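You operate a simulated robot arm through the tools that you are given. There is no shell and no other tool. Be economical: measure what you need, move in short steps, check, and stop when the job is done.

Carry out the task below with a simulated two-armed robot. There is one attempt and no reset: what you move stays moved.

Task
Wipe up the spill on the table top by the fridge with the tea towel and put it back.

It is judged by the outcome, as a careful person would: the job done as asked, and still so three seconds after it is handed in. It fails if anything else is knocked over, pushed out of place, dropped, spilled or broken. Flat cloth is picked up by pressing the open fingertips on it (5 to 10 N) and closing them slowly along it; thin cloth reads only 2 to 8 mm in the jaws.

Robot
Two 7-joint arms with two-finger parallel grippers on one trunk, on a base that drives. Base frame: it is fixed to the floor where the robot stands at the start and does not move with it; the origin is under the middle of the robot, x ahead of it, y to its left, z up. Lengths are in m, angles in degrees, forces in N, time in s.
The left shoulder is at the start at [0.07, 0.134, 1.051], the right one opposite. Payload 1.57 kg a hand.
The tool frame of a hand sits at the grasp point between the pads (the TCP): z along the fingers, y along the line on which they close. The tips reach 0.03 m beyond it. The gripper opens to 0.08 m. The fingers are 0.017 m wide and 0.012 m thick; the gripper's body (0.04 by 0.082 m) begins 0.08 m behind the TCP.
Orientation is told as [roll, pitch, yaw] about the base's x, y, z axes, in that order, counted from this pose: with the fingers straight down and closing along the base's y, the tool's x points along the base's -x, its y along +y and its z along -z.

Tools
- The arms move only by the tool nudge_tool. It takes "left_steps", "right_steps" or both (then of equal length, played together; a hand with none holds still); each is a list of rows, each an object of numbers (a shift or turn left out is 0, a gripper value left out holds the last): "gripper": the finger opening in m, from 0 to 0.08; "x", "y", "z": the shift along the base's x, y, z in m; "rx", "ry", "rz": the turn, a rotation vector about the base's x, y, z in rad. In form: [{"gripper": .., "x": .., "y": .., "z": .., "rx": .., "ry": .., "rz": ..}, ...]. A call has 1 to 10 rows; each row shifts and turns the commanded pose from where the row before left it. A row lasts 0.2 s, in which the tool goes at most 0.05 m and 8.6 degrees; a call with a longer step from one row to the next is refused whole, and so is a gripper value outside its range. Where a pose cannot be reached the arm comes as near as it can. A force on the tool above 40 N (or 10 N above the force at the start of the call, whichever is more), or a blocked arm, ends the call early, and 0.2 s more pass. The fingers move at their own pace (about 0.153 m/s each) and stop on an object; they squeeze with about 21 N. The grip force told is the motor's: it shows also when the fingers shut on nothing. Time passes only in rows, and 0.2 s behind the last, so rows that do not move let the fingers close. It gives the time, the measured TCP pose, the force on the tool (base axes), the opening and the grip force at its end, in the units of the frame above (readings bear some noise), with the torque about the TCP (base axes, N m) and any sound that the robot's microphone picked up.
- Cameras (640 x 400 px; columns grow to the right, rows downward): "scene" is now at [0.1313, 0.0113, 1.2654]; the picture's right is [0.15, -0.99, 0.00], its down [-0.68, -0.10, -0.72] and it looks along [0.72, 0.11, -0.69] (base axes); focal length 290 px, centre (320, 200). "left" rides on the left gripper at [0.072, 0.007, -0.122] in its tool frame; the picture's right is [-0.09, 1.00, 0.00], its down [-0.84, -0.08, -0.54] and it looks along [-0.54, -0.05, 0.84] (tool axes); focal length 238 px, centre (320, 200). "right" rides on the right gripper at [0.072, -0.007, -0.122] in its tool frame; the picture's right is [0.09, 1.00, 0.00], its down [-0.84, 0.08, -0.54] and it looks along [-0.54, 0.05, 0.84] (tool axes); focal length 238 px, centre (320, 200).
- camera(camera): a new picture of that camera. The clock stands still meanwhile.
- slide_trunk(by): slides the trunk up (or, below 0, down) by that many m; the arms and the scene camera ride with it, the base frame stays. It gives what a move gives, with no picture.
- base_move(legs): drives the robot by 1 to 6 legs, each [ahead, left, turn to the left] in m, m and degrees, along the robot's own axes; the way and the turn of a leg run together, so that a leg with both is an arc; at most 1.5 m and 180 degrees a leg. The arms and the cameras ride along, it lands a little off, and it stops where it bumps. It gives what a move gives.
- head_to(pan, tilt): turns the head with the scene camera to pan (to the left, within 86 degrees either way) and tilt (down, from -29 to 69), counted from straight ahead of the robot. It gives what a move gives.
- locate(camera, pixels): for up to 12 pixels [column, row] of the newest picture of that camera ("zoom" is the newest enlarged one), the place [x, y, z] in the base frame of the surface seen there, good to about 0.003 m. The clock stands still meanwhile.
- inspect(camera, box): a new picture of the part [left, top, right, bottom] of that camera's present view, enlarged. The clock stands still meanwhile.
- job_done(): hands the job in; it is judged then, once.

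Work in short steps. Measure before you move; look again where a grasp or a placing could have gone wrong, and mend it. You have 80 turns and 62 pictures in all, those below and enlarged ones among them. Open the grippers and draw the arms clear of the work before you hand the job in, unless the task says otherwise; then end with one line.

The tools are called after "Emit:" as name(argument=value, ...) on one line, values as JSON. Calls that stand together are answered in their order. nudge_tool: Moves the arms, as the interface text tells. Its arguments: {"type":"object","properties":{"left_steps":{"type":"array","items":{"type":"object","properties":{"gripper":{"type":"number"},"x":{"type":"number"},"y":{"type":"number"},"z":{"type":"number"},"rx":{"type":"number"},"ry":{"type":"number"},"rz":{"type":"number"}}}},"right_steps":{"type":"array","items":{"type":"object","properties":{"gripper":{"type":"number"},"x":{"type":"number"},"y":{"type":"number"},"z":{"type":"number"},"rx":{"type":"number"},"ry":{"type":"number"},"rz":{"type":"number"}}}}},"required":[]} The other tools are called the same way: slide_trunk (by) slides the trunk up or down; base_move (legs) drives the base; head_to (pan, tilt) turns the head that bears the scene camera; camera (camera) takes a picture; locate (camera, pixels) gives the place of the surface under pixels of a picture; inspect (camera, box) takes an enlarged picture of a part of a camera's view; job_done () hands the job in.

At the start:

```text
clock: 0.0
left_position: [0.4025, 0.2001, 0.9728]
left_tcp_rot: [0.1, 0.0, 0.0]
left_wrist_force: [-0.5, -0.3, -0.1]
left_ft_torque: [0.01, 0.04, 0.0]
left_opening: 0.0797
left_finger_force: 0.1
right_position: [0.4209, -0.1464, 0.9181]
right_tcp_rot: [0.0, 0.0, 0.0]
right_wrist_force: [0.3, 0.1, -0.7]
right_ft_torque: [0.01, 0.0, 0.0]
right_opening: 0.0801
right_finger_force: 0.0
trunk travel left (down, up): [-0.625, 0.315]
robot x, y, heading: [0.0002, 0.0034, 0.0]
head pan, tilt: [8.5, 43.7]
```

scene: 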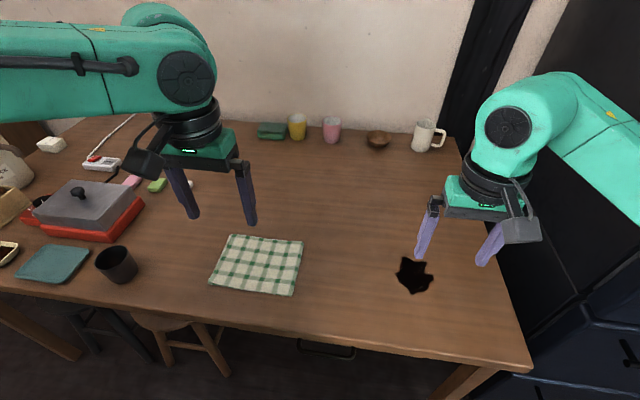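
right: 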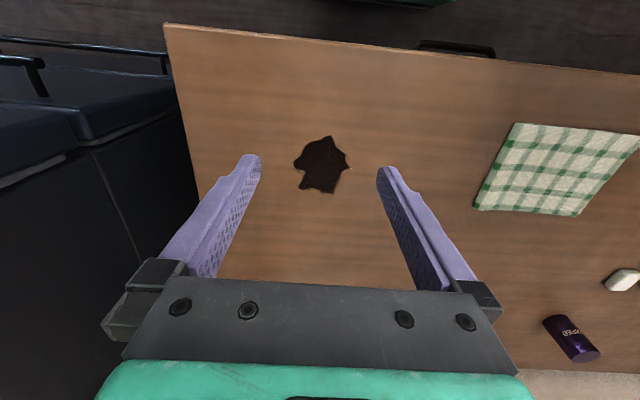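
left: 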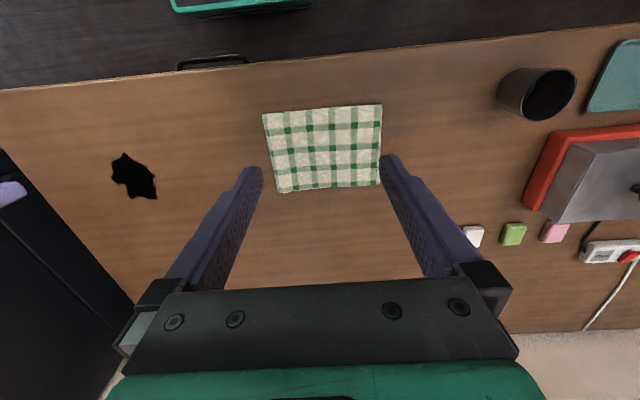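

The scene shows the towel with corners near (229,235), (303,241), (294,296), (209,286) and the spill near (415,276). I measure both, along with the table edge.

Emit:
locate(camera="scene", pixels=[[231, 236], [302, 242], [293, 294], [212, 285], [255, 265], [399, 261], [415, 260], [431, 280], [414, 292], [414, 275], [500, 340], [380, 345]])

Emit:
inspect(camera="scene", box=[180, 210, 460, 385])

```text
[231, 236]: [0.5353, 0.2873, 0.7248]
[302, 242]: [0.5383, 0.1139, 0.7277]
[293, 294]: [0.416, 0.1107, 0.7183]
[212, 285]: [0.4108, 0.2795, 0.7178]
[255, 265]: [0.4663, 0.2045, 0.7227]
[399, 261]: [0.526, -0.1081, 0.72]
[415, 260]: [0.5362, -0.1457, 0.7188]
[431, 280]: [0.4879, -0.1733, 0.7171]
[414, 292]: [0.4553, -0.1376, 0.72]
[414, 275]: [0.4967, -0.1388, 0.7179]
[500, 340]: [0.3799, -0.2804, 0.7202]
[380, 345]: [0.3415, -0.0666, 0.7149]
```

```text
2.29 times, centred on (320, 298) of scene
```

zoom: 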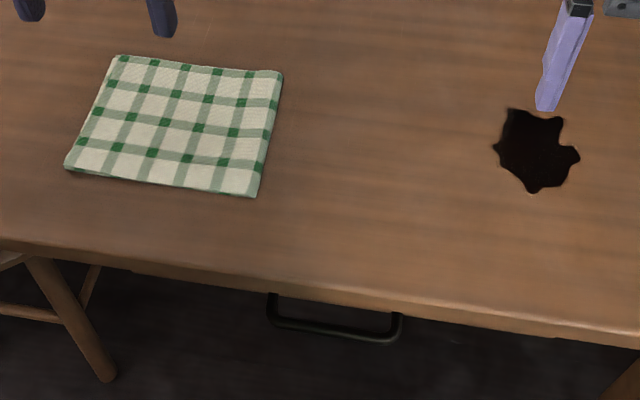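

The table is at z≈0.718. The towel covers x 0.41–0.54, y 0.11–0.285, and the spill covers x 0.455–0.537, y −0.175 to −0.108. I'll use the right hand on the towel's near edge, so I first move the left arm out to the left and raise the right hand over towards the towel.

Emit:
nudge_tool(left_steps=[{"y": 0.045, "z": 0.015}, {"y": 0.045, "z": 0.015}, {"y": 0.045, "z": 0.015}, {"y": 0.045, "z": 0.015}, {"y": 0.045, "z": 0.015}, {"y": 0.045, "z": 0.015}])

Emit:
nudge_tool(right_steps=[{"y": 0.045}, {"y": 0.045}, {"y": 0.045}, {"y": 0.045}, {"y": 0.045}, {"y": 0.045}, {"y": 0.045}, {"y": 0.031}, {}, {}])

Emit:
camera(camera="scene")

Emit:
camera(camera="right")

```text
clock: 1.4
left_position: [0.4052, 0.4717, 1.06]
left_tcp_rot: [-0.1, 0.0, 0.0]
left_wrist_force: [0.0, 0.0, 0.4]
left_ft_torque: [-0.07, -0.01, 0.0]
left_opening: 0.0799
left_finger_force: 0.0
right_position: [0.4207, -0.1457, 0.918]
right_tcp_rot: [-0.1, 0.0, 0.0]
right_wrist_force: [-0.5, 1.0, 0.3]
right_ft_torque: [-0.02, -0.02, -0.02]
right_opening: 0.08
right_finger_force: 0.1
trunk travel left (down, up): [-0.625, 0.315]
robot x, y, heading: [0.0001, 0.0004, 0.1]
head pan, tilt: [8.5, 43.7]
```

```text
clock: 3.6
left_position: [0.4027, 0.4714, 1.061]
left_tcp_rot: [0.0, 0.0, 0.0]
left_wrist_force: [-0.1, -0.6, 0.2]
left_ft_torque: [0.04, -0.01, 0.02]
left_opening: 0.0802
left_finger_force: 0.0
right_position: [0.4175, 0.1788, 0.9199]
right_tcp_rot: [0.1, -0.1, 0.0]
right_wrist_force: [-0.8, -0.1, 0.4]
right_ft_torque: [0.05, -0.03, 0.0]
right_opening: 0.0801
right_finger_force: 0.1
right hand out of reach, approached as far as the arm can: row 8
trunk travel left (down, up): [-0.625, 0.315]
robot x, y, heading: [-0.0012, 0.0005, -0.1]
head pan, tilt: [8.5, 43.7]
```

```text
57 pictures are left
```

scene: 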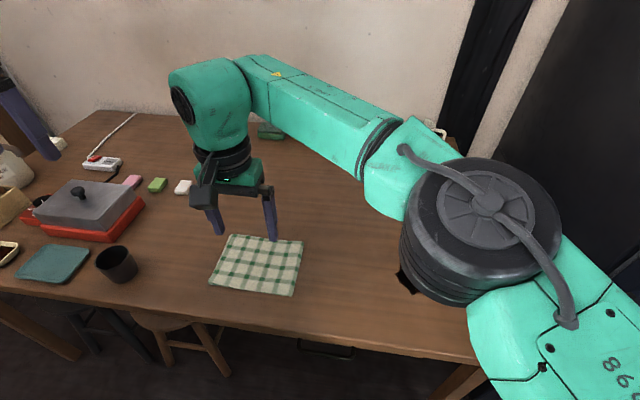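

```text
56 pictures are left
```

right: 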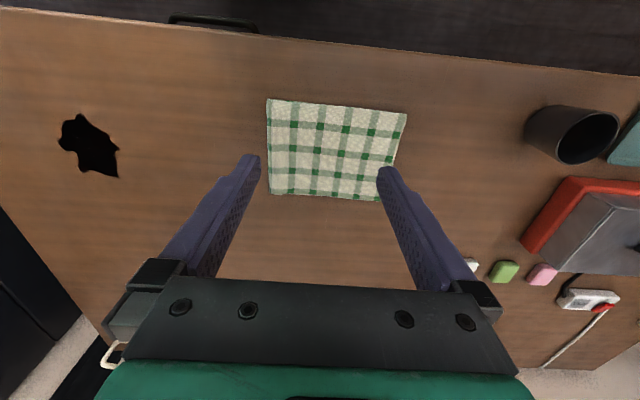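

The right arm is at its limit near y=0.18, so a small drive to the left would help. I check where the stool and the table's front edge are first.

Emit:
locate(camera="scene", pixels=[[170, 322], [160, 355], [225, 372], [215, 330], [325, 350], [250, 310]])

Emit:
head_to(pan=25, tilt=68)

Emit:
camera(camera="scene")

```text
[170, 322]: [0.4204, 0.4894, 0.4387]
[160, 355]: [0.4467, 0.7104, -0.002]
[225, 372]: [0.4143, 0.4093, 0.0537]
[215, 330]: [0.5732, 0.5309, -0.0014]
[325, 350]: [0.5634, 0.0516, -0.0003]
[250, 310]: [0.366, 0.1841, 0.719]
```

```text
clock: 4.5
left_position: [0.4031, 0.4702, 1.0591]
left_tcp_rot: [0.0, 0.0, 0.0]
left_wrist_force: [-0.3, 0.2, 0.3]
left_ft_torque: [0.01, 0.01, -0.03]
left_opening: 0.0799
left_finger_force: 0.1
right_position: [0.4175, 0.1786, 0.9192]
right_tcp_rot: [0.1, 0.0, -0.1]
right_wrist_force: [0.5, -0.4, 0.0]
right_ft_torque: [-0.01, 0.03, 0.0]
right_opening: 0.0799
right_finger_force: 0.1
trunk travel left (down, up): [-0.625, 0.315]
robot x, y, heading: [0.0005, -0.0014, 0.2]
head pan, tilt: [25.0, 68.0]
```

```text
55 pictures are left
```

scene: 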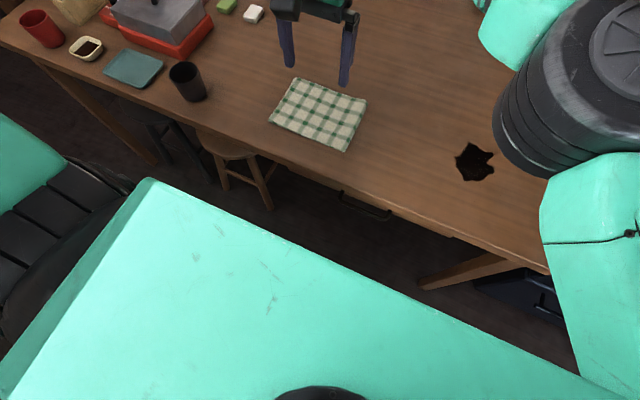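

The stool sits under the table, ahead of the base, and the floor to the left is clear. I drive 0.10 m to the left.

Emit:
base_move(legs=[[0, 0.1, 0]])

Emit:
head_to(pan=0, tilt=50)

Emit:
camera(camera="scene")

```text
clock: 5.6
left_position: [0.4038, 0.5716, 1.0605]
left_tcp_rot: [0.0, 0.1, 0.0]
left_wrist_force: [0.3, 0.2, -0.9]
left_ft_torque: [-0.02, -0.01, -0.02]
left_opening: 0.0798
left_finger_force: 0.0
right_position: [0.4196, 0.2773, 0.9191]
right_tcp_rot: [0.2, -0.2, -0.1]
right_wrist_force: [-0.3, -0.7, -0.1]
right_ft_torque: [0.0, 0.0, -0.02]
right_opening: 0.08
right_finger_force: 0.0
trunk travel left (down, up): [-0.625, 0.315]
robot x, y, heading: [0.0016, 0.1039, -0.2]
head pan, tilt: [25.0, 68.0]
```

```text
clock: 6.5
left_position: [0.4045, 0.5695, 1.0595]
left_tcp_rot: [0.0, -0.1, 0.0]
left_wrist_force: [-0.2, 0.6, -0.6]
left_ft_torque: [0.0, -0.01, -0.02]
left_opening: 0.0801
left_finger_force: 0.0
right_position: [0.4192, 0.2775, 0.9196]
right_tcp_rot: [0.2, -0.1, 0.0]
right_wrist_force: [-0.5, -1.0, 0.3]
right_ft_torque: [0.0, -0.02, -0.02]
right_opening: 0.0799
right_finger_force: 0.0
trunk travel left (down, up): [-0.625, 0.315]
robot x, y, heading: [-0.0011, 0.1004, 0.1]
head pan, tilt: [0.0, 50.0]
```

```text
54 pictures are left
```

scene: 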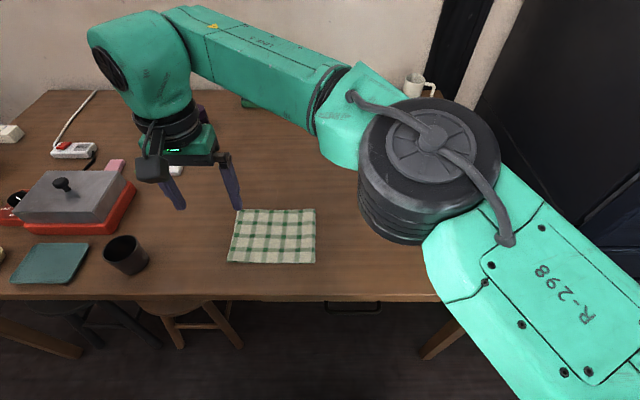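

The right hand is now at (0.419, 0.278). I move to above the near-edge midpoint (0.432, 0.198) and down to z≈0.79, with a finger opening of 0.05.

Emit:
nudge_tool(right_steps=[{"y": -0.04, "gripper": 0.05}, {"y": -0.04, "x": 0.012}, {"z": -0.03}, {"z": -0.04}, {"z": -0.04}, {"z": -0.02}, {}])

Emit:
camera(camera="right")

Emit:
camera(camera="scene")

```text
clock: 8.1
left_position: [0.4038, 0.5713, 1.0602]
left_tcp_rot: [0.0, 0.0, 0.0]
left_wrist_force: [-0.1, 0.6, 0.3]
left_ft_torque: [-0.07, -0.01, 0.0]
left_opening: 0.0798
left_finger_force: 0.1
right_position: [0.4313, 0.199, 0.7886]
right_tcp_rot: [0.2, -0.1, 0.0]
right_wrist_force: [0.0, -0.7, -0.7]
right_ft_torque: [0.02, -0.03, -0.02]
right_opening: 0.0502
right_finger_force: 0.0
trunk travel left (down, up): [-0.625, 0.315]
robot x, y, heading: [-0.002, 0.1002, -0.3]
head pan, tilt: [0.0, 50.0]
```

```text
53 pictures are left
```

right: 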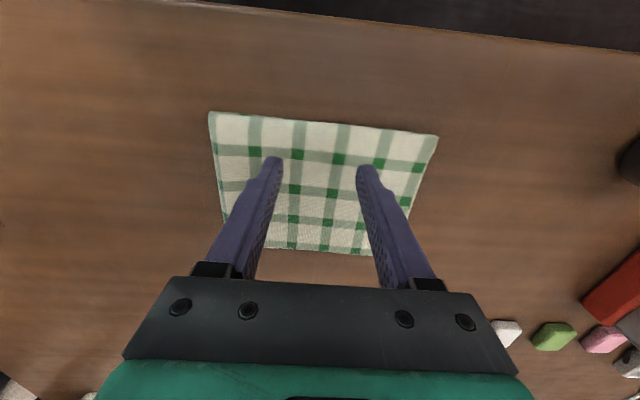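

```text
52 pictures are left
```

scene: 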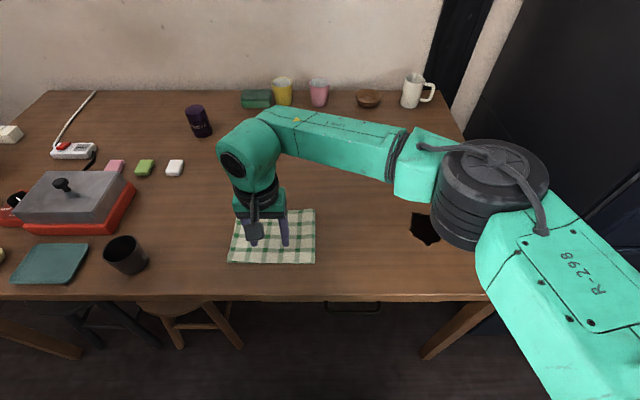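

The tips are centred over the near edge strip, about 3.5 cm above the cloth. I lower slowly until contact.

Emit:
nudge_tool(right_steps=[{"z": -0.015}, {"z": -0.012}, {"z": -0.004}, {"z": -0.003}, {}])

```text
clock: 9.3
left_position: [0.4033, 0.5713, 1.0602]
left_tcp_rot: [0.1, -0.1, 0.1]
left_wrist_force: [0.4, 0.5, -0.1]
left_ft_torque: [0.03, -0.04, -0.04]
left_opening: 0.0802
left_finger_force: 0.0
right_position: [0.4314, 0.1984, 0.7552]
right_tcp_rot: [0.2, -0.1, 0.0]
right_wrist_force: [-0.7, 0.6, -0.5]
right_ft_torque: [-0.01, 0.0, 0.0]
right_opening: 0.0502
right_finger_force: 0.0
trunk travel left (down, up): [-0.625, 0.315]
robot x, y, heading: [-0.0029, 0.1021, 0.2]
head pan, tilt: [0.0, 50.0]
```

No contact at z=0.755, so I go on in 2–3 mm steps.

Emit:
nudge_tool(right_steps=[{"z": -0.003}, {"z": -0.002}, {}])

```text
clock: 10.1
left_position: [0.4021, 0.571, 1.0615]
left_tcp_rot: [0.0, -0.1, 0.0]
left_wrist_force: [0.8, -0.4, 0.7]
left_ft_torque: [-0.01, 0.02, 0.01]
left_opening: 0.0799
left_finger_force: 0.0
right_position: [0.4312, 0.1975, 0.7513]
right_tcp_rot: [0.2, -0.3, 0.0]
right_wrist_force: [4.9, 0.1, 22.8]
right_ft_torque: [-0.39, -0.13, 0.09]
right_opening: 0.05
right_finger_force: 0.1
trunk travel left (down, up): [-0.625, 0.315]
robot x, y, heading: [0.0029, 0.098, -0.0]
head pan, tilt: [0.0, 50.0]
```

22.8 N is too much, so I back off about 1.5 mm to reach 5–10 N.

Emit:
nudge_tool(right_steps=[{"z": 0.0015}, {}])

```text
clock: 10.7
left_position: [0.4031, 0.57, 1.0613]
left_tcp_rot: [0.0, -0.1, 0.0]
left_wrist_force: [0.0, 0.0, 0.0]
left_ft_torque: [0.01, 0.0, 0.0]
left_opening: 0.0801
left_finger_force: 0.1
right_position: [0.4304, 0.1991, 0.7526]
right_tcp_rot: [0.3, -0.2, 0.0]
right_wrist_force: [5.6, 0.2, 19.9]
right_ft_torque: [-0.27, -0.18, 0.09]
right_opening: 0.05
right_finger_force: 0.1
trunk travel left (down, up): [-0.625, 0.315]
robot x, y, heading: [0.0, 0.0997, 0.1]
head pan, tilt: [0.0, 50.0]
```

Still 20 N, so I raise another 1.5 mm.

Emit:
nudge_tool(right_steps=[{"z": 0.0015}, {}])

```text
clock: 11.3
left_position: [0.4039, 0.5704, 1.0601]
left_tcp_rot: [0.0, -0.2, 0.1]
left_wrist_force: [0.2, 0.5, -0.4]
left_ft_torque: [-0.02, 0.0, -0.02]
left_opening: 0.0801
left_finger_force: 0.0
right_position: [0.4299, 0.1988, 0.7537]
right_tcp_rot: [0.1, -0.1, -0.1]
right_wrist_force: [2.4, 1.4, 9.0]
right_ft_torque: [-0.02, -0.05, 0.02]
right_opening: 0.0498
right_finger_force: 0.0
trunk travel left (down, up): [-0.625, 0.315]
robot x, y, heading: [-0.0024, 0.1036, -0.1]
head pan, tilt: [0.0, 50.0]
```

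9 N is in the band. I close the fingers slowly along the cloth.

Emit:
nudge_tool(right_steps=[{"gripper": 0.045}, {"gripper": 0.04}, {"gripper": 0.035}, {"gripper": 0.03}, {"gripper": 0.024}, {"gripper": 0.018}, {"gripper": 0.012}, {"gripper": 0.006}, {"gripper": 0.0}, {}])

Emit:
camera(camera="right")

```text
clock: 13.5
left_position: [0.4026, 0.5713, 1.0601]
left_tcp_rot: [0.0, 0.1, 0.0]
left_wrist_force: [-0.4, 0.8, -0.7]
left_ft_torque: [-0.02, 0.03, 0.01]
left_opening: 0.08
left_finger_force: 0.0
right_position: [0.4302, 0.1997, 0.753]
right_tcp_rot: [0.2, -0.2, 0.0]
right_wrist_force: [1.3, -1.2, 3.7]
right_ft_torque: [-0.01, -0.02, -0.03]
right_opening: 0.0053
right_finger_force: 21.2
trunk travel left (down, up): [-0.625, 0.315]
robot x, y, heading: [-0.0003, 0.0981, 0.1]
head pan, tilt: [0.0, 50.0]
```

```text
51 pictures are left
```

right: 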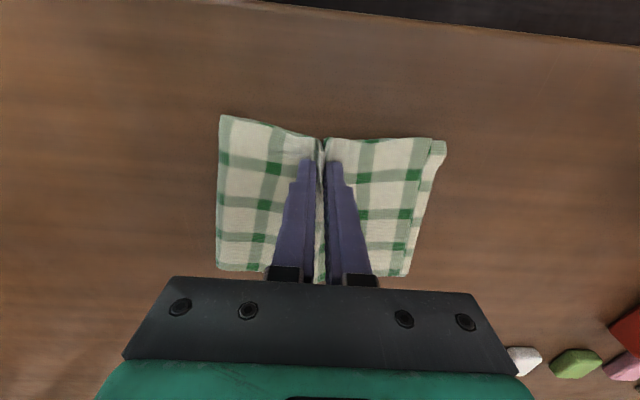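

The opening reads 5.3 mm with the cloth between the fingers, so it is gripped. I lift about 0.12 m, slowly.

Emit:
nudge_tool(right_steps=[{"z": 0.01}, {"z": 0.015}, {"z": 0.02}, {"z": 0.025}, {"z": 0.03}, {"z": 0.03}, {"z": 0.03}, {}])

Emit:
camera(camera="scene")

Emit:
camera(camera="right")

```text
clock: 15.3
left_position: [0.4051, 0.5704, 1.0609]
left_tcp_rot: [0.0, 0.0, 0.0]
left_wrist_force: [-0.2, -0.7, 1.1]
left_ft_torque: [0.0, -0.03, 0.01]
left_opening: 0.0801
left_finger_force: 0.0
right_position: [0.431, 0.1982, 0.9124]
right_tcp_rot: [0.0, 0.0, 0.0]
right_wrist_force: [-0.1, -0.9, -0.9]
right_ft_torque: [-0.01, 0.02, -0.02]
right_opening: 0.0051
right_finger_force: 21.0
trunk travel left (down, up): [-0.625, 0.315]
robot x, y, heading: [-0.0019, 0.1025, -0.1]
head pan, tilt: [0.0, 50.0]
```

```text
50 pictures are left
```

scene: 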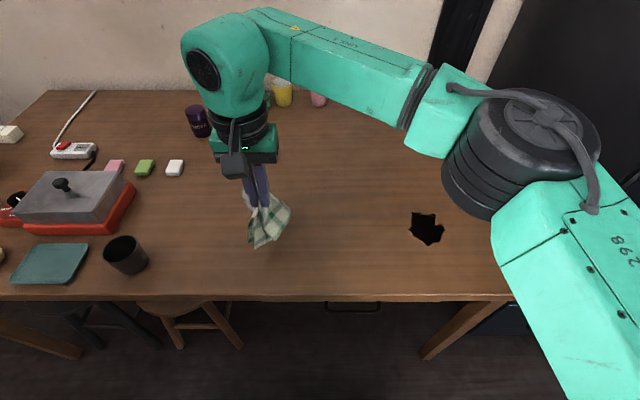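

```text
49 pictures are left
```

right: 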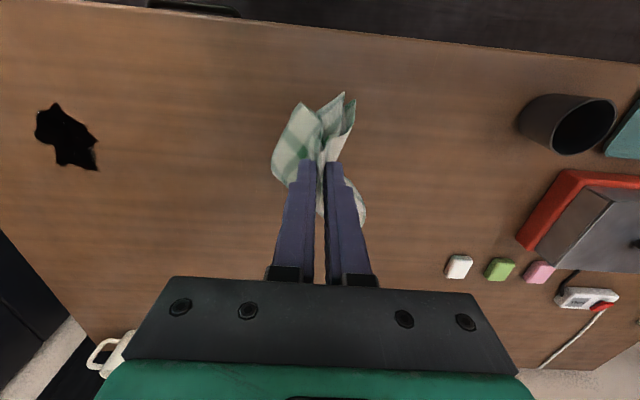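

The towel hangs clear from the hand. I carry it over to y=−0.14, above the far side of the spill.

Emit:
nudge_tool(right_steps=[{"y": -0.04, "x": 0.01}, {"y": -0.045, "x": 0.015}, {"y": -0.045, "x": 0.015}, {"y": -0.045, "x": 0.015}, {"y": -0.045, "x": 0.015}, {"y": -0.045, "x": 0.015}, {"y": -0.045}, {"y": -0.028}, {}, {}])

Emit:
camera(camera="scene")

```text
clock: 17.5
left_position: [0.4042, 0.5712, 1.0599]
left_tcp_rot: [-0.1, 0.0, 0.0]
left_wrist_force: [-1.0, -0.4, 0.3]
left_ft_torque: [0.0, 0.02, 0.02]
left_opening: 0.0801
left_finger_force: 0.1
right_position: [0.5154, -0.1397, 0.9124]
right_tcp_rot: [0.2, -0.1, 0.0]
right_wrist_force: [0.7, -0.1, -0.2]
right_ft_torque: [0.0, 0.0, 0.0]
right_opening: 0.005
right_finger_force: 21.2
trunk travel left (down, up): [-0.625, 0.315]
robot x, y, heading: [0.0, 0.1033, -0.1]
head pan, tilt: [0.0, 50.0]
```

```text
48 pictures are left
```

scene: 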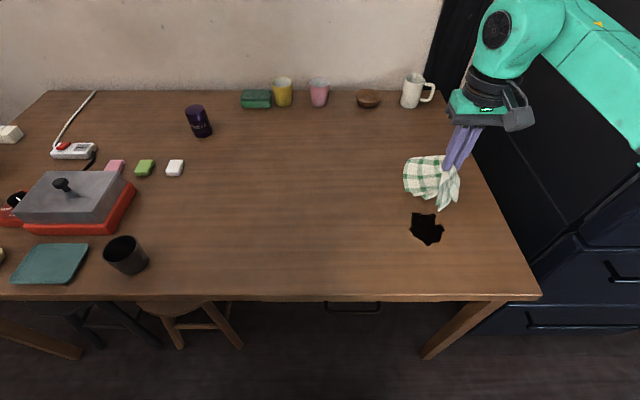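

The towel hangs above and just behind the spill. I lay it down while pulling towards me, with the grip ending near x=0.455, z=0.765.

Emit:
nudge_tool(right_steps=[{"z": -0.03}, {"z": -0.03}, {"z": -0.02, "x": -0.01}, {"z": -0.02, "x": -0.015}, {"z": -0.02, "x": -0.015}, {"z": -0.015, "x": -0.01}, {"z": -0.01, "x": -0.01}, {}])

Emit:
camera(camera="scene")

```text
clock: 19.3
left_position: [0.4039, 0.5708, 1.0592]
left_tcp_rot: [0.0, 0.0, 0.0]
left_wrist_force: [0.0, 0.2, -0.6]
left_ft_torque: [0.03, 0.0, -0.01]
left_opening: 0.0802
left_finger_force: 0.1
right_position: [0.4557, -0.1388, 0.7683]
right_tcp_rot: [0.1, 0.0, 0.1]
right_wrist_force: [-0.1, 0.0, 0.4]
right_ft_torque: [-0.02, -0.01, 0.04]
right_opening: 0.0049
right_finger_force: 21.1
trunk travel left (down, up): [-0.625, 0.315]
robot x, y, heading: [0.001, 0.1012, 0.1]
head pan, tilt: [0.0, 50.0]
```

```text
47 pictures are left
```

scene: 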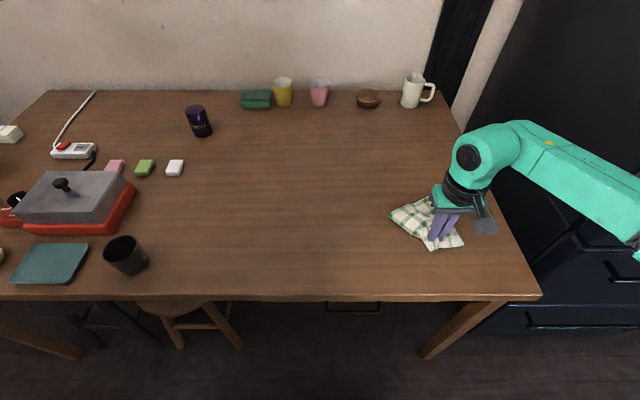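

The towel covers the spill. I press down to light contact and make a first set of wiping strokes in x.

Emit:
nudge_tool(right_steps=[{"z": -0.008}, {"z": -0.004}, {"z": -0.002}, {}])

```text
clock: 20.3
left_position: [0.4009, 0.571, 1.0605]
left_tcp_rot: [0.0, -0.1, -0.1]
left_wrist_force: [0.1, 0.4, -0.4]
left_ft_torque: [0.0, 0.01, 0.01]
left_opening: 0.08
left_finger_force: 0.1
right_position: [0.4555, -0.1391, 0.7566]
right_tcp_rot: [0.2, -0.3, 0.0]
right_wrist_force: [1.0, -2.6, 17.0]
right_ft_torque: [-0.22, -0.14, 0.05]
right_opening: 0.005
right_finger_force: 21.2
trunk travel left (down, up): [-0.625, 0.315]
robot x, y, heading: [-0.0005, 0.105, -0.1]
head pan, tilt: [0.0, 50.0]
```

It presses at 17 N, so I ease off 1 mm and stroke along x over the spill and back.

Emit:
nudge_tool(right_steps=[{"z": 0.001, "x": -0.02}, {"x": 0.025}, {"x": 0.025}, {"x": 0.025}, {"x": 0.025}, {"x": 0.015}, {"x": -0.025}, {"x": -0.025}, {"x": -0.025}, {"x": -0.025}])

Emit:
camera(camera="scene")

```text
clock: 22.5
left_position: [0.4031, 0.5721, 1.0615]
left_tcp_rot: [0.0, -0.1, 0.0]
left_wrist_force: [-0.5, 0.3, 0.3]
left_ft_torque: [0.0, -0.02, 0.03]
left_opening: 0.0801
left_finger_force: 0.0
right_position: [0.45, -0.1391, 0.7561]
right_tcp_rot: [0.1, -0.2, 0.0]
right_wrist_force: [4.8, 1.1, 11.3]
right_ft_torque: [-0.11, -0.26, 0.0]
right_opening: 0.0052
right_finger_force: 21.5
trunk travel left (down, up): [-0.625, 0.315]
robot x, y, heading: [0.0013, 0.1017, 0.1]
head pan, tilt: [0.0, 50.0]
```

```text
46 pictures are left
```

scene: 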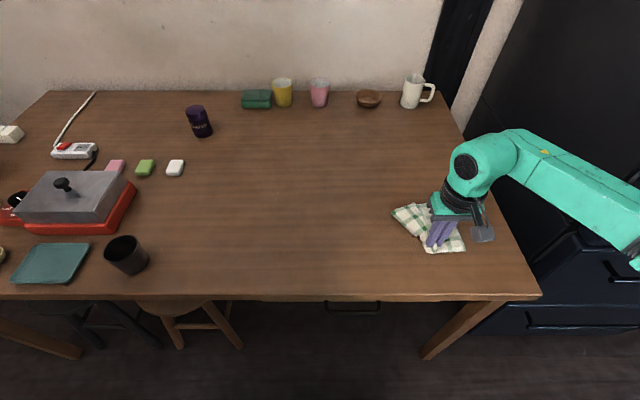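

Contact held at about 11 N. I make two more lanes, at y≈−0.115 and y≈−0.165, with strokes across x.

Emit:
nudge_tool(right_steps=[{"y": 0.025, "x": -0.01}, {"x": 0.025}, {"x": 0.025}, {"x": 0.025}, {"x": 0.025}, {"x": 0.01, "y": -0.025}, {"y": -0.028}, {"x": -0.025}, {"x": -0.025}, {"x": -0.025}])

Emit:
nudge_tool(right_steps=[{"x": -0.025}, {"y": 0.03}, {"y": 0.025, "x": 0.015}, {"y": -0.03, "x": 0.01}, {"y": -0.03, "x": 0.01}, {"y": 0.03, "x": 0.01}, {"y": 0.03, "x": 0.01}, {"y": -0.03, "x": 0.01}, {"y": -0.03, "x": 0.01}, {}])

Emit:
nudge_tool(right_steps=[{"z": 0.01}, {"z": 0.02}, {"z": 0.03}, {"z": 0.03}, {"z": 0.03}, {"z": 0.03}, {}])

Emit:
camera(camera="scene")

Emit:
camera(camera="right")

```text
clock: 24.7
left_position: [0.4027, 0.5719, 1.0597]
left_tcp_rot: [0.0, 0.0, 0.0]
left_wrist_force: [-0.5, -0.2, 1.1]
left_ft_torque: [-0.02, -0.01, -0.05]
left_opening: 0.0798
left_finger_force: 0.1
right_position: [0.4751, -0.1671, 0.7563]
right_tcp_rot: [0.1, -0.1, 0.0]
right_wrist_force: [3.4, -0.2, 8.4]
right_ft_torque: [-0.07, -0.16, 0.04]
right_opening: 0.0052
right_finger_force: 21.2
trunk travel left (down, up): [-0.625, 0.315]
robot x, y, heading: [-0.0012, 0.1009, 0.0]
head pan, tilt: [0.0, 50.0]
```

```text
clock: 26.9
left_position: [0.4015, 0.5721, 1.06]
left_tcp_rot: [-0.1, -0.1, 0.1]
left_wrist_force: [0.2, 0.0, -0.2]
left_ft_torque: [-0.01, 0.02, 0.0]
left_opening: 0.0796
left_finger_force: 0.0
right_position: [0.5248, -0.1715, 0.7572]
right_tcp_rot: [0.1, -0.2, 0.0]
right_wrist_force: [-1.4, 4.0, 7.6]
right_ft_torque: [0.02, 0.01, 0.01]
right_opening: 0.0049
right_finger_force: 20.5
trunk travel left (down, up): [-0.625, 0.315]
robot x, y, heading: [-0.0027, 0.1005, 0.3]
head pan, tilt: [0.0, 50.0]
```

```text
clock: 28.5
left_position: [0.4042, 0.5707, 1.0605]
left_tcp_rot: [0.0, 0.0, 0.0]
left_wrist_force: [0.6, 0.1, 0.2]
left_ft_torque: [0.0, 0.04, 0.01]
left_opening: 0.0805
left_finger_force: 0.0
right_position: [0.5256, -0.172, 0.9047]
right_tcp_rot: [0.2, -0.1, 0.0]
right_wrist_force: [-0.2, 0.8, 0.5]
right_ft_torque: [-0.02, -0.02, -0.04]
right_opening: 0.0051
right_finger_force: 21.3
trunk travel left (down, up): [-0.625, 0.315]
robot x, y, heading: [-0.0023, 0.1042, 0.0]
head pan, tilt: [0.0, 50.0]
```

```text
45 pictures are left
```

scene: 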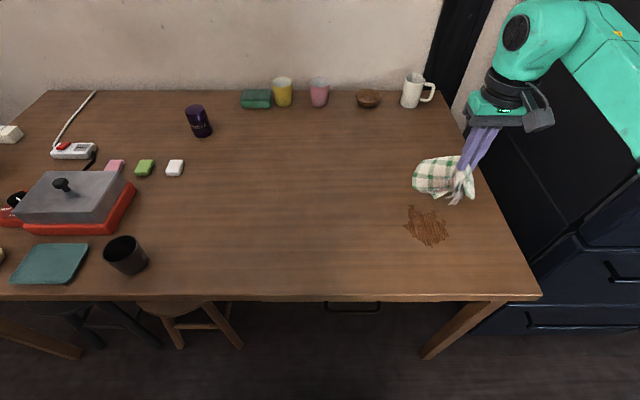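

```text
44 pictures are left
```

right: 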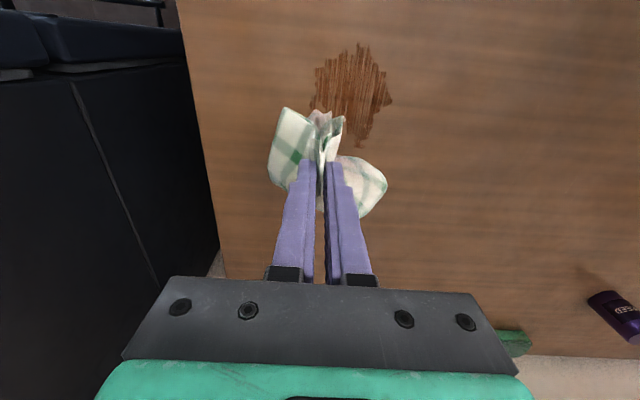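

The spill has faded to a streaky residue around (428,227), so it needs more wiping. I measure the residue and look at it closely.

Emit:
inspect(camera="scene", box=[370, 180, 490, 255])

Emit:
locate(camera="scene", pixels=[[410, 206], [452, 215], [446, 242], [404, 228], [428, 246]])

```text
5.33 times, centred on (430, 218) of scene
```

zoom: 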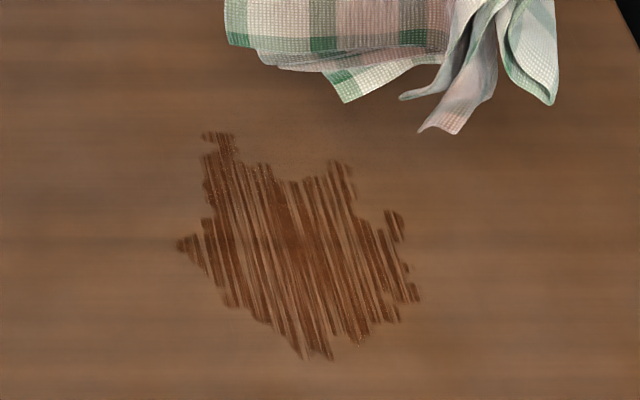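

```text
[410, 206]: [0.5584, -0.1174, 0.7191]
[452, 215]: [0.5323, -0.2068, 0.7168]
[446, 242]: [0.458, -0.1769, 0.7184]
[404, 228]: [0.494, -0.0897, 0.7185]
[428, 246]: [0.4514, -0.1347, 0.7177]
```

The residue spans x 0.45–0.555, y −0.19 to −0.09. I lay the towel over it again and make denser strokes.

Emit:
nudge_tool(right_steps=[{"z": -0.03, "y": 0.03}, {"z": -0.03}, {"z": -0.02, "x": -0.01}, {"z": -0.02, "x": -0.015}, {"z": -0.02, "x": -0.015}, {"z": -0.015, "x": -0.015}, {"z": -0.01, "x": -0.015}, {"z": -0.003, "x": -0.01}, {}])

Emit:
nudge_tool(right_steps=[{"x": 0.03, "y": 0.01}, {"x": 0.03, "y": 0.015}, {"x": 0.03, "y": 0.01}, {"x": 0.03}, {"x": -0.03, "y": -0.003}, {"x": -0.03, "y": -0.003}, {"x": -0.03, "y": -0.003}, {"x": -0.025, "y": -0.004}, {}])

```text
clock: 30.5
left_position: [0.4022, 0.5707, 1.0592]
left_tcp_rot: [0.0, 0.1, 0.0]
left_wrist_force: [1.4, -0.2, -0.4]
left_ft_torque: [-0.01, -0.01, -0.01]
left_opening: 0.0802
left_finger_force: 0.1
right_position: [0.4465, -0.143, 0.757]
right_tcp_rot: [0.2, -0.2, 0.0]
right_wrist_force: [1.3, 0.7, 3.4]
right_ft_torque: [-0.03, -0.08, 0.01]
right_opening: 0.0051
right_finger_force: 21.2
trunk travel left (down, up): [-0.625, 0.315]
robot x, y, heading: [-0.0023, 0.1038, 0.0]
head pan, tilt: [0.0, 50.0]
```

```text
clock: 32.5
left_position: [0.4033, 0.5714, 1.0599]
left_tcp_rot: [0.0, -0.1, 0.1]
left_wrist_force: [-0.7, -1.0, -0.8]
left_ft_torque: [0.02, 0.0, -0.03]
left_opening: 0.0801
left_finger_force: 0.1
right_position: [0.45, -0.12, 0.7568]
right_tcp_rot: [0.1, -0.1, 0.0]
right_wrist_force: [0.7, -0.8, 5.5]
right_ft_torque: [-0.06, 0.0, 0.06]
right_opening: 0.0052
right_finger_force: 20.9
trunk travel left (down, up): [-0.625, 0.315]
robot x, y, heading: [0.0005, 0.1, 0.1]
head pan, tilt: [0.0, 50.0]
```

Contact is at 5 N, so I press 1.5 mm more and do circular and zigzag strokes over the whole area.

Emit:
nudge_tool(right_steps=[{"z": -0.0015}, {"x": 0.03, "y": 0.015}, {"x": 0.03, "y": -0.015}, {"x": 0.03, "y": -0.015}, {"x": -0.03, "y": -0.012}, {"x": -0.03, "y": -0.01}, {"x": -0.03}, {"x": 0.03, "y": -0.01}, {"x": 0.03, "y": -0.005}, {"x": 0.03}])

Emit:
nudge_tool(right_steps=[{"x": -0.03, "y": -0.01}, {"x": -0.03}, {"x": -0.03, "y": 0.01}, {"y": 0.025}, {"y": 0.03, "x": 0.01}, {"y": 0.03, "x": 0.01}, {"y": -0.03, "x": 0.01}, {"y": -0.03, "x": 0.005}, {"y": -0.03, "x": 0.01}, {"y": 0.03, "x": 0.01}])

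Emit:
nudge_tool(right_steps=[{"y": 0.03, "x": 0.01}, {"y": 0.03, "x": 0.005}, {"y": -0.03, "x": 0.01}, {"y": -0.03, "x": 0.01}, {"y": -0.03, "x": 0.005}, {"y": 0.03, "x": 0.005}, {"y": 0.03}, {"y": 0.02}, {}])

Emit:
nudge_tool(right_steps=[{"z": 0.01}, {"z": 0.02}, {"z": 0.03}, {"z": 0.03}, {"z": 0.03}, {"z": 0.03}, {}])

Emit:
camera(camera="scene")

Emit:
inspect(camera="scene", box=[370, 180, 490, 255])

```text
clock: 34.7
left_position: [0.4042, 0.5719, 1.0606]
left_tcp_rot: [-0.1, 0.0, 0.0]
left_wrist_force: [-0.8, 0.0, 0.2]
left_ft_torque: [0.02, 0.01, -0.01]
left_opening: 0.08
left_finger_force: 0.1
right_position: [0.5404, -0.1719, 0.756]
right_tcp_rot: [0.2, -0.1, 0.1]
right_wrist_force: [-2.0, -0.1, 6.5]
right_ft_torque: [0.01, 0.05, -0.03]
right_opening: 0.0052
right_finger_force: 21.4
trunk travel left (down, up): [-0.625, 0.315]
robot x, y, heading: [0.0043, 0.1017, 0.1]
head pan, tilt: [0.0, 50.0]
```

```text
clock: 36.9
left_position: [0.4037, 0.5726, 1.0597]
left_tcp_rot: [-0.1, -0.1, 0.0]
left_wrist_force: [0.5, 0.8, -0.1]
left_ft_torque: [-0.03, 0.0, -0.02]
left_opening: 0.08
left_finger_force: 0.0
right_position: [0.5043, -0.1464, 0.7561]
right_tcp_rot: [-0.1, 0.0, -0.1]
right_wrist_force: [-1.0, -1.6, 6.8]
right_ft_torque: [-0.13, 0.02, 0.01]
right_opening: 0.0048
right_finger_force: 20.9
trunk travel left (down, up): [-0.625, 0.315]
robot x, y, heading: [-0.0014, 0.098, 0.3]
head pan, tilt: [0.0, 50.0]
```

```text
clock: 38.9
left_position: [0.4023, 0.5709, 1.0606]
left_tcp_rot: [-0.1, -0.1, 0.0]
left_wrist_force: [-0.6, 0.6, 0.3]
left_ft_torque: [0.0, -0.02, 0.02]
left_opening: 0.08
left_finger_force: 0.0
right_position: [0.5507, -0.0986, 0.7569]
right_tcp_rot: [0.1, -0.3, 0.0]
right_wrist_force: [0.5, -3.5, 9.2]
right_ft_torque: [-0.18, 0.01, -0.04]
right_opening: 0.0049
right_finger_force: 21.0
trunk travel left (down, up): [-0.625, 0.315]
robot x, y, heading: [0.0007, 0.0969, 0.0]
head pan, tilt: [0.0, 50.0]
```

```text
clock: 40.5
left_position: [0.404, 0.5699, 1.0602]
left_tcp_rot: [0.0, -0.1, 0.0]
left_wrist_force: [0.6, -0.5, -0.8]
left_ft_torque: [-0.02, -0.02, 0.0]
left_opening: 0.0798
left_finger_force: 0.0
right_position: [0.5517, -0.0972, 0.9059]
right_tcp_rot: [0.2, -0.1, 0.1]
right_wrist_force: [-0.1, -0.8, 0.4]
right_ft_torque: [-0.01, 0.05, -0.01]
right_opening: 0.005
right_finger_force: 21.0
trunk travel left (down, up): [-0.625, 0.315]
robot x, y, heading: [-0.0011, 0.0988, -0.2]
head pan, tilt: [0.0, 50.0]
```

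```text
42 pictures are left
```

scene: 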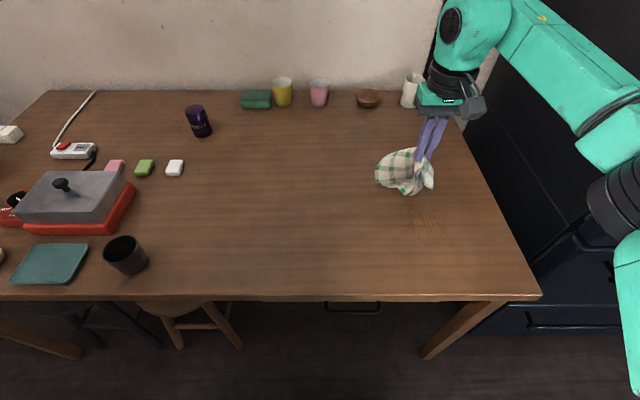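

```text
5.33 times, centred on (430, 218) of scene
```

zoom: 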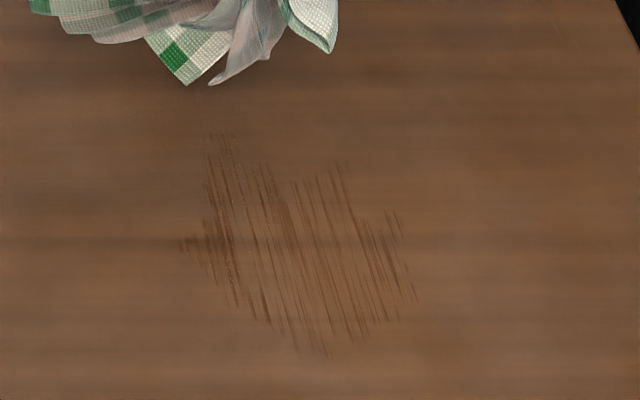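

Only faint streaks are left. I do another round: lay the towel down over the area and repeat the zigzags.

Emit:
nudge_tool(right_steps=[{"z": -0.03, "y": -0.02, "x": -0.02}, {"z": -0.03, "y": -0.02}, {"z": -0.02, "x": -0.01}, {"z": -0.02, "x": -0.015}, {"z": -0.02, "x": -0.015}, {"z": -0.015, "x": -0.015}, {"z": -0.01, "x": -0.015}, {"z": -0.004, "x": -0.01}, {"x": -0.005, "z": -0.001}])

Emit:
nudge_tool(right_steps=[{"x": 0.03, "y": 0.015}, {"x": 0.03, "y": 0.02}, {"x": 0.035, "y": 0.005}, {"x": -0.03, "y": -0.005}, {"x": -0.03, "y": -0.005}, {"x": -0.03, "y": -0.005}, {"x": 0.03, "y": -0.005}, {"x": 0.03, "y": -0.005}, {"x": 0.03, "y": -0.005}, {}])

Emit:
nudge_tool(right_steps=[{"x": -0.03, "y": -0.005}, {"x": -0.03, "y": -0.005}, {"x": -0.03, "y": -0.005}, {"x": 0.03, "y": -0.005}, {"x": 0.03, "y": -0.005}, {"x": 0.03, "y": -0.005}, {"x": -0.03, "y": -0.005}, {"x": -0.03, "y": -0.005}, {"x": -0.03, "y": -0.005}, {}])

Emit:
nudge_tool(right_steps=[{"x": 0.03, "y": -0.01}, {"x": 0.03, "y": -0.005}, {"x": 0.03}, {"x": -0.02, "y": 0.03}, {"x": -0.02, "y": 0.03}, {"x": -0.02, "y": 0.02}, {"x": -0.02, "y": -0.03}, {"x": 0.03, "y": -0.02}, {"x": 0.03, "y": 0.02}, {}])

Emit:
nudge_tool(right_steps=[{"z": 0.01}, {"z": 0.02}, {"z": 0.03}, {"z": 0.03}, {"z": 0.03, "y": 0.02}, {"z": 0.03, "y": 0.03}, {}])

Emit:
inspect(camera="scene", box=[350, 165, 510, 265])

```text
clock: 42.5
left_position: [0.4033, 0.5708, 1.0596]
left_tcp_rot: [0.0, -0.1, -0.1]
left_wrist_force: [0.1, -0.2, 0.3]
left_ft_torque: [-0.02, 0.06, 0.01]
left_opening: 0.0802
left_finger_force: 0.0
right_position: [0.4467, -0.1366, 0.7576]
right_tcp_rot: [0.3, -0.2, 0.0]
right_wrist_force: [3.2, 0.3, 7.1]
right_ft_torque: [-0.04, -0.1, 0.03]
right_opening: 0.0049
right_finger_force: 21.4
trunk travel left (down, up): [-0.625, 0.315]
robot x, y, heading: [0.0013, 0.101, -0.2]
head pan, tilt: [0.0, 50.0]
```

```text
clock: 44.7
left_position: [0.402, 0.5705, 1.0607]
left_tcp_rot: [0.1, -0.1, -0.1]
left_wrist_force: [-0.6, -0.8, 0.5]
left_ft_torque: [-0.02, 0.01, 0.02]
left_opening: 0.0799
left_finger_force: 0.0
right_position: [0.5405, -0.1274, 0.7582]
right_tcp_rot: [0.0, -0.2, 0.0]
right_wrist_force: [-1.3, 1.8, 7.9]
right_ft_torque: [-0.01, 0.04, 0.01]
right_opening: 0.005
right_finger_force: 21.1
trunk travel left (down, up): [-0.625, 0.315]
robot x, y, heading: [0.0014, 0.1005, 0.2]
head pan, tilt: [0.0, 50.0]
```

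```text
clock: 46.9
left_position: [0.4024, 0.5723, 1.0602]
left_tcp_rot: [-0.1, 0.0, -0.1]
left_wrist_force: [-0.1, 0.7, -0.1]
left_ft_torque: [0.01, 0.0, 0.01]
left_opening: 0.0799
left_finger_force: 0.1
right_position: [0.45, -0.1711, 0.7563]
right_tcp_rot: [0.1, 0.0, 0.0]
right_wrist_force: [1.4, 0.2, 11.8]
right_ft_torque: [-0.03, -0.08, 0.01]
right_opening: 0.0049
right_finger_force: 21.1
trunk travel left (down, up): [-0.625, 0.315]
robot x, y, heading: [0.0023, 0.0951, 0.1]
head pan, tilt: [0.0, 50.0]
```

```text
clock: 49.1
left_position: [0.4017, 0.5698, 1.0614]
left_tcp_rot: [0.1, 0.0, 0.0]
left_wrist_force: [0.2, -0.4, 0.3]
left_ft_torque: [0.03, 0.02, 0.03]
left_opening: 0.08
left_finger_force: 0.1
right_position: [0.5096, -0.1378, 0.757]
right_tcp_rot: [0.2, -0.1, 0.0]
right_wrist_force: [-1.5, -0.9, 9.0]
right_ft_torque: [-0.07, -0.02, 0.01]
right_opening: 0.0054
right_finger_force: 21.1
right hand out of reach, approached as far as the arm can: row 3
trunk travel left (down, up): [-0.625, 0.315]
robot x, y, heading: [-0.0005, 0.1027, -0.0]
head pan, tilt: [0.0, 50.0]
```

```text
clock: 50.7
left_position: [0.4033, 0.571, 1.0605]
left_tcp_rot: [0.1, 0.0, 0.1]
left_wrist_force: [-0.1, 0.1, 0.3]
left_ft_torque: [0.03, -0.01, -0.01]
left_opening: 0.08
left_finger_force: 0.1
right_position: [0.5114, -0.0882, 0.9065]
right_tcp_rot: [0.3, 0.0, 0.0]
right_wrist_force: [-0.2, 0.3, -0.1]
right_ft_torque: [-0.01, 0.0, 0.02]
right_opening: 0.0049
right_finger_force: 21.0
trunk travel left (down, up): [-0.625, 0.315]
robot x, y, heading: [-0.0027, 0.0982, -0.1]
head pan, tilt: [0.0, 50.0]
```

```text
4.00 times, centred on (430, 215) of scene
```

zoom: 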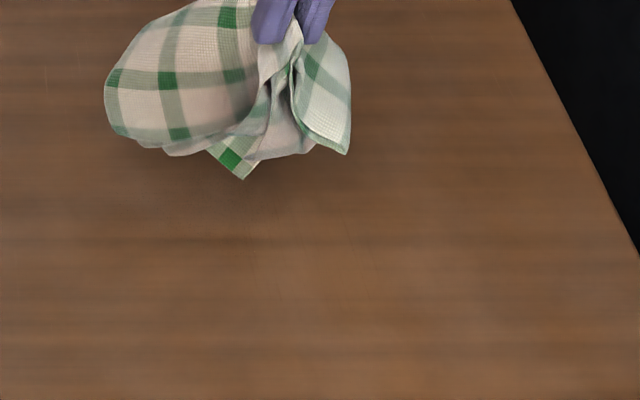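

The table looks clean. I carry the towel back over its home place and then check the wiped spot.

Emit:
nudge_tool(right_steps=[{"y": 0.04}, {"y": 0.045}, {"y": 0.045}, {"y": 0.045}, {"y": 0.045}, {"y": 0.04}, {"y": 0.026}, {}, {}])

Emit:
camera(camera="scene")

Emit:
inspect(camera="scene", box=[370, 180, 490, 255])

```text
clock: 52.7
left_position: [0.4034, 0.5719, 1.0597]
left_tcp_rot: [0.0, 0.0, 0.1]
left_wrist_force: [0.3, 0.2, -0.1]
left_ft_torque: [0.0, 0.01, -0.03]
left_opening: 0.0801
left_finger_force: 0.1
right_position: [0.5111, 0.1999, 0.9072]
right_tcp_rot: [0.1, -0.1, 0.0]
right_wrist_force: [-0.1, -0.4, -0.4]
right_ft_torque: [-0.01, -0.01, 0.02]
right_opening: 0.0049
right_finger_force: 21.0
trunk travel left (down, up): [-0.625, 0.315]
robot x, y, heading: [-0.0008, 0.1009, 0.1]
head pan, tilt: [0.0, 50.0]
```

```text
39 pictures are left
```

scene: 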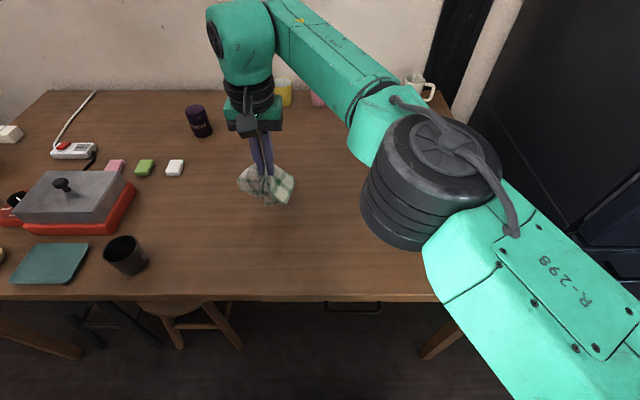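

```text
5.33 times, centred on (430, 218) of scene
```

zoom: 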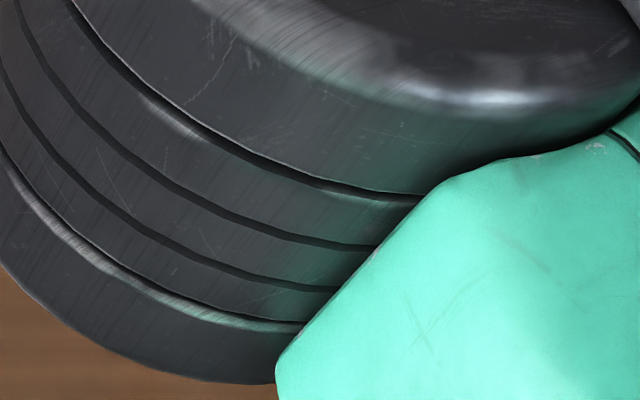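

The elbow hides the spot in the scene view, so I look with the right-hand camera.

Emit:
camera(camera="right")

Emit:
inspect(camera="right", box=[0, 60, 208, 190])

```text
37 pictures are left
```

right: 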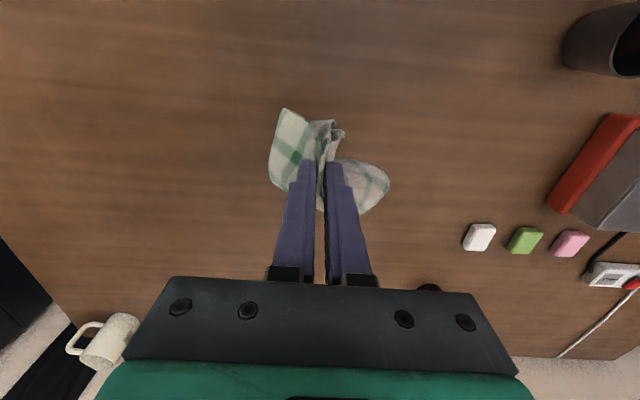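

```text
3.08 times, centred on (104, 125) of right
```

zoom: 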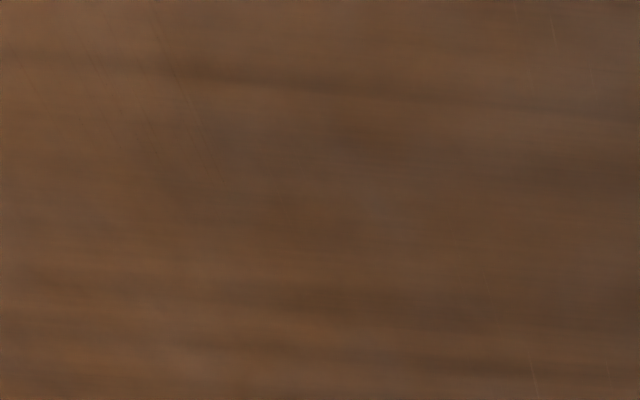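

There may still be very faint lines in the upper left of that zoom. I go back for one more full pass to be safe.

Emit:
nudge_tool(right_steps=[{"y": -0.045}, {"y": -0.045}, {"y": -0.045}, {"y": -0.045}, {"y": -0.045}, {"y": -0.045}, {"y": -0.045}, {"y": -0.01, "x": 0.02}, {}, {}])

Emit:
inspect(camera="scene", box=[380, 190, 476, 250])

```text
clock: 54.9
left_position: [0.404, 0.5713, 1.0606]
left_tcp_rot: [0.1, 0.0, 0.0]
left_wrist_force: [-0.1, 1.0, -0.7]
left_ft_torque: [0.0, 0.0, 0.02]
left_opening: 0.0798
left_finger_force: 0.1
right_position: [0.5297, -0.128, 0.9053]
right_tcp_rot: [0.2, -0.1, -0.1]
right_wrist_force: [0.3, 0.7, -0.1]
right_ft_torque: [0.0, 0.01, 0.01]
right_opening: 0.0052
right_finger_force: 21.0
trunk travel left (down, up): [-0.625, 0.315]
robot x, y, heading: [-0.0009, 0.1035, 0.0]
head pan, tilt: [0.0, 50.0]
```

```text
6.67 times, centred on (428, 220) of scene
```

zoom: 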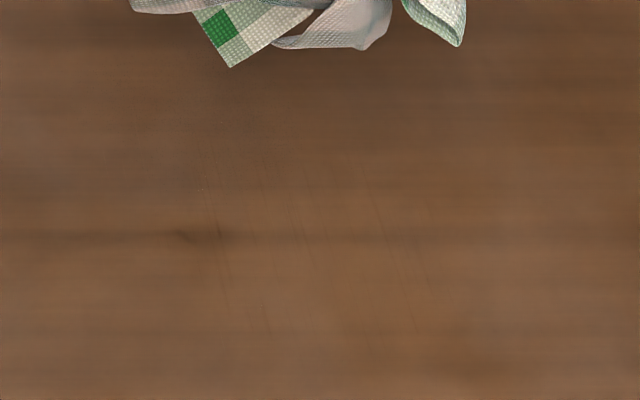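

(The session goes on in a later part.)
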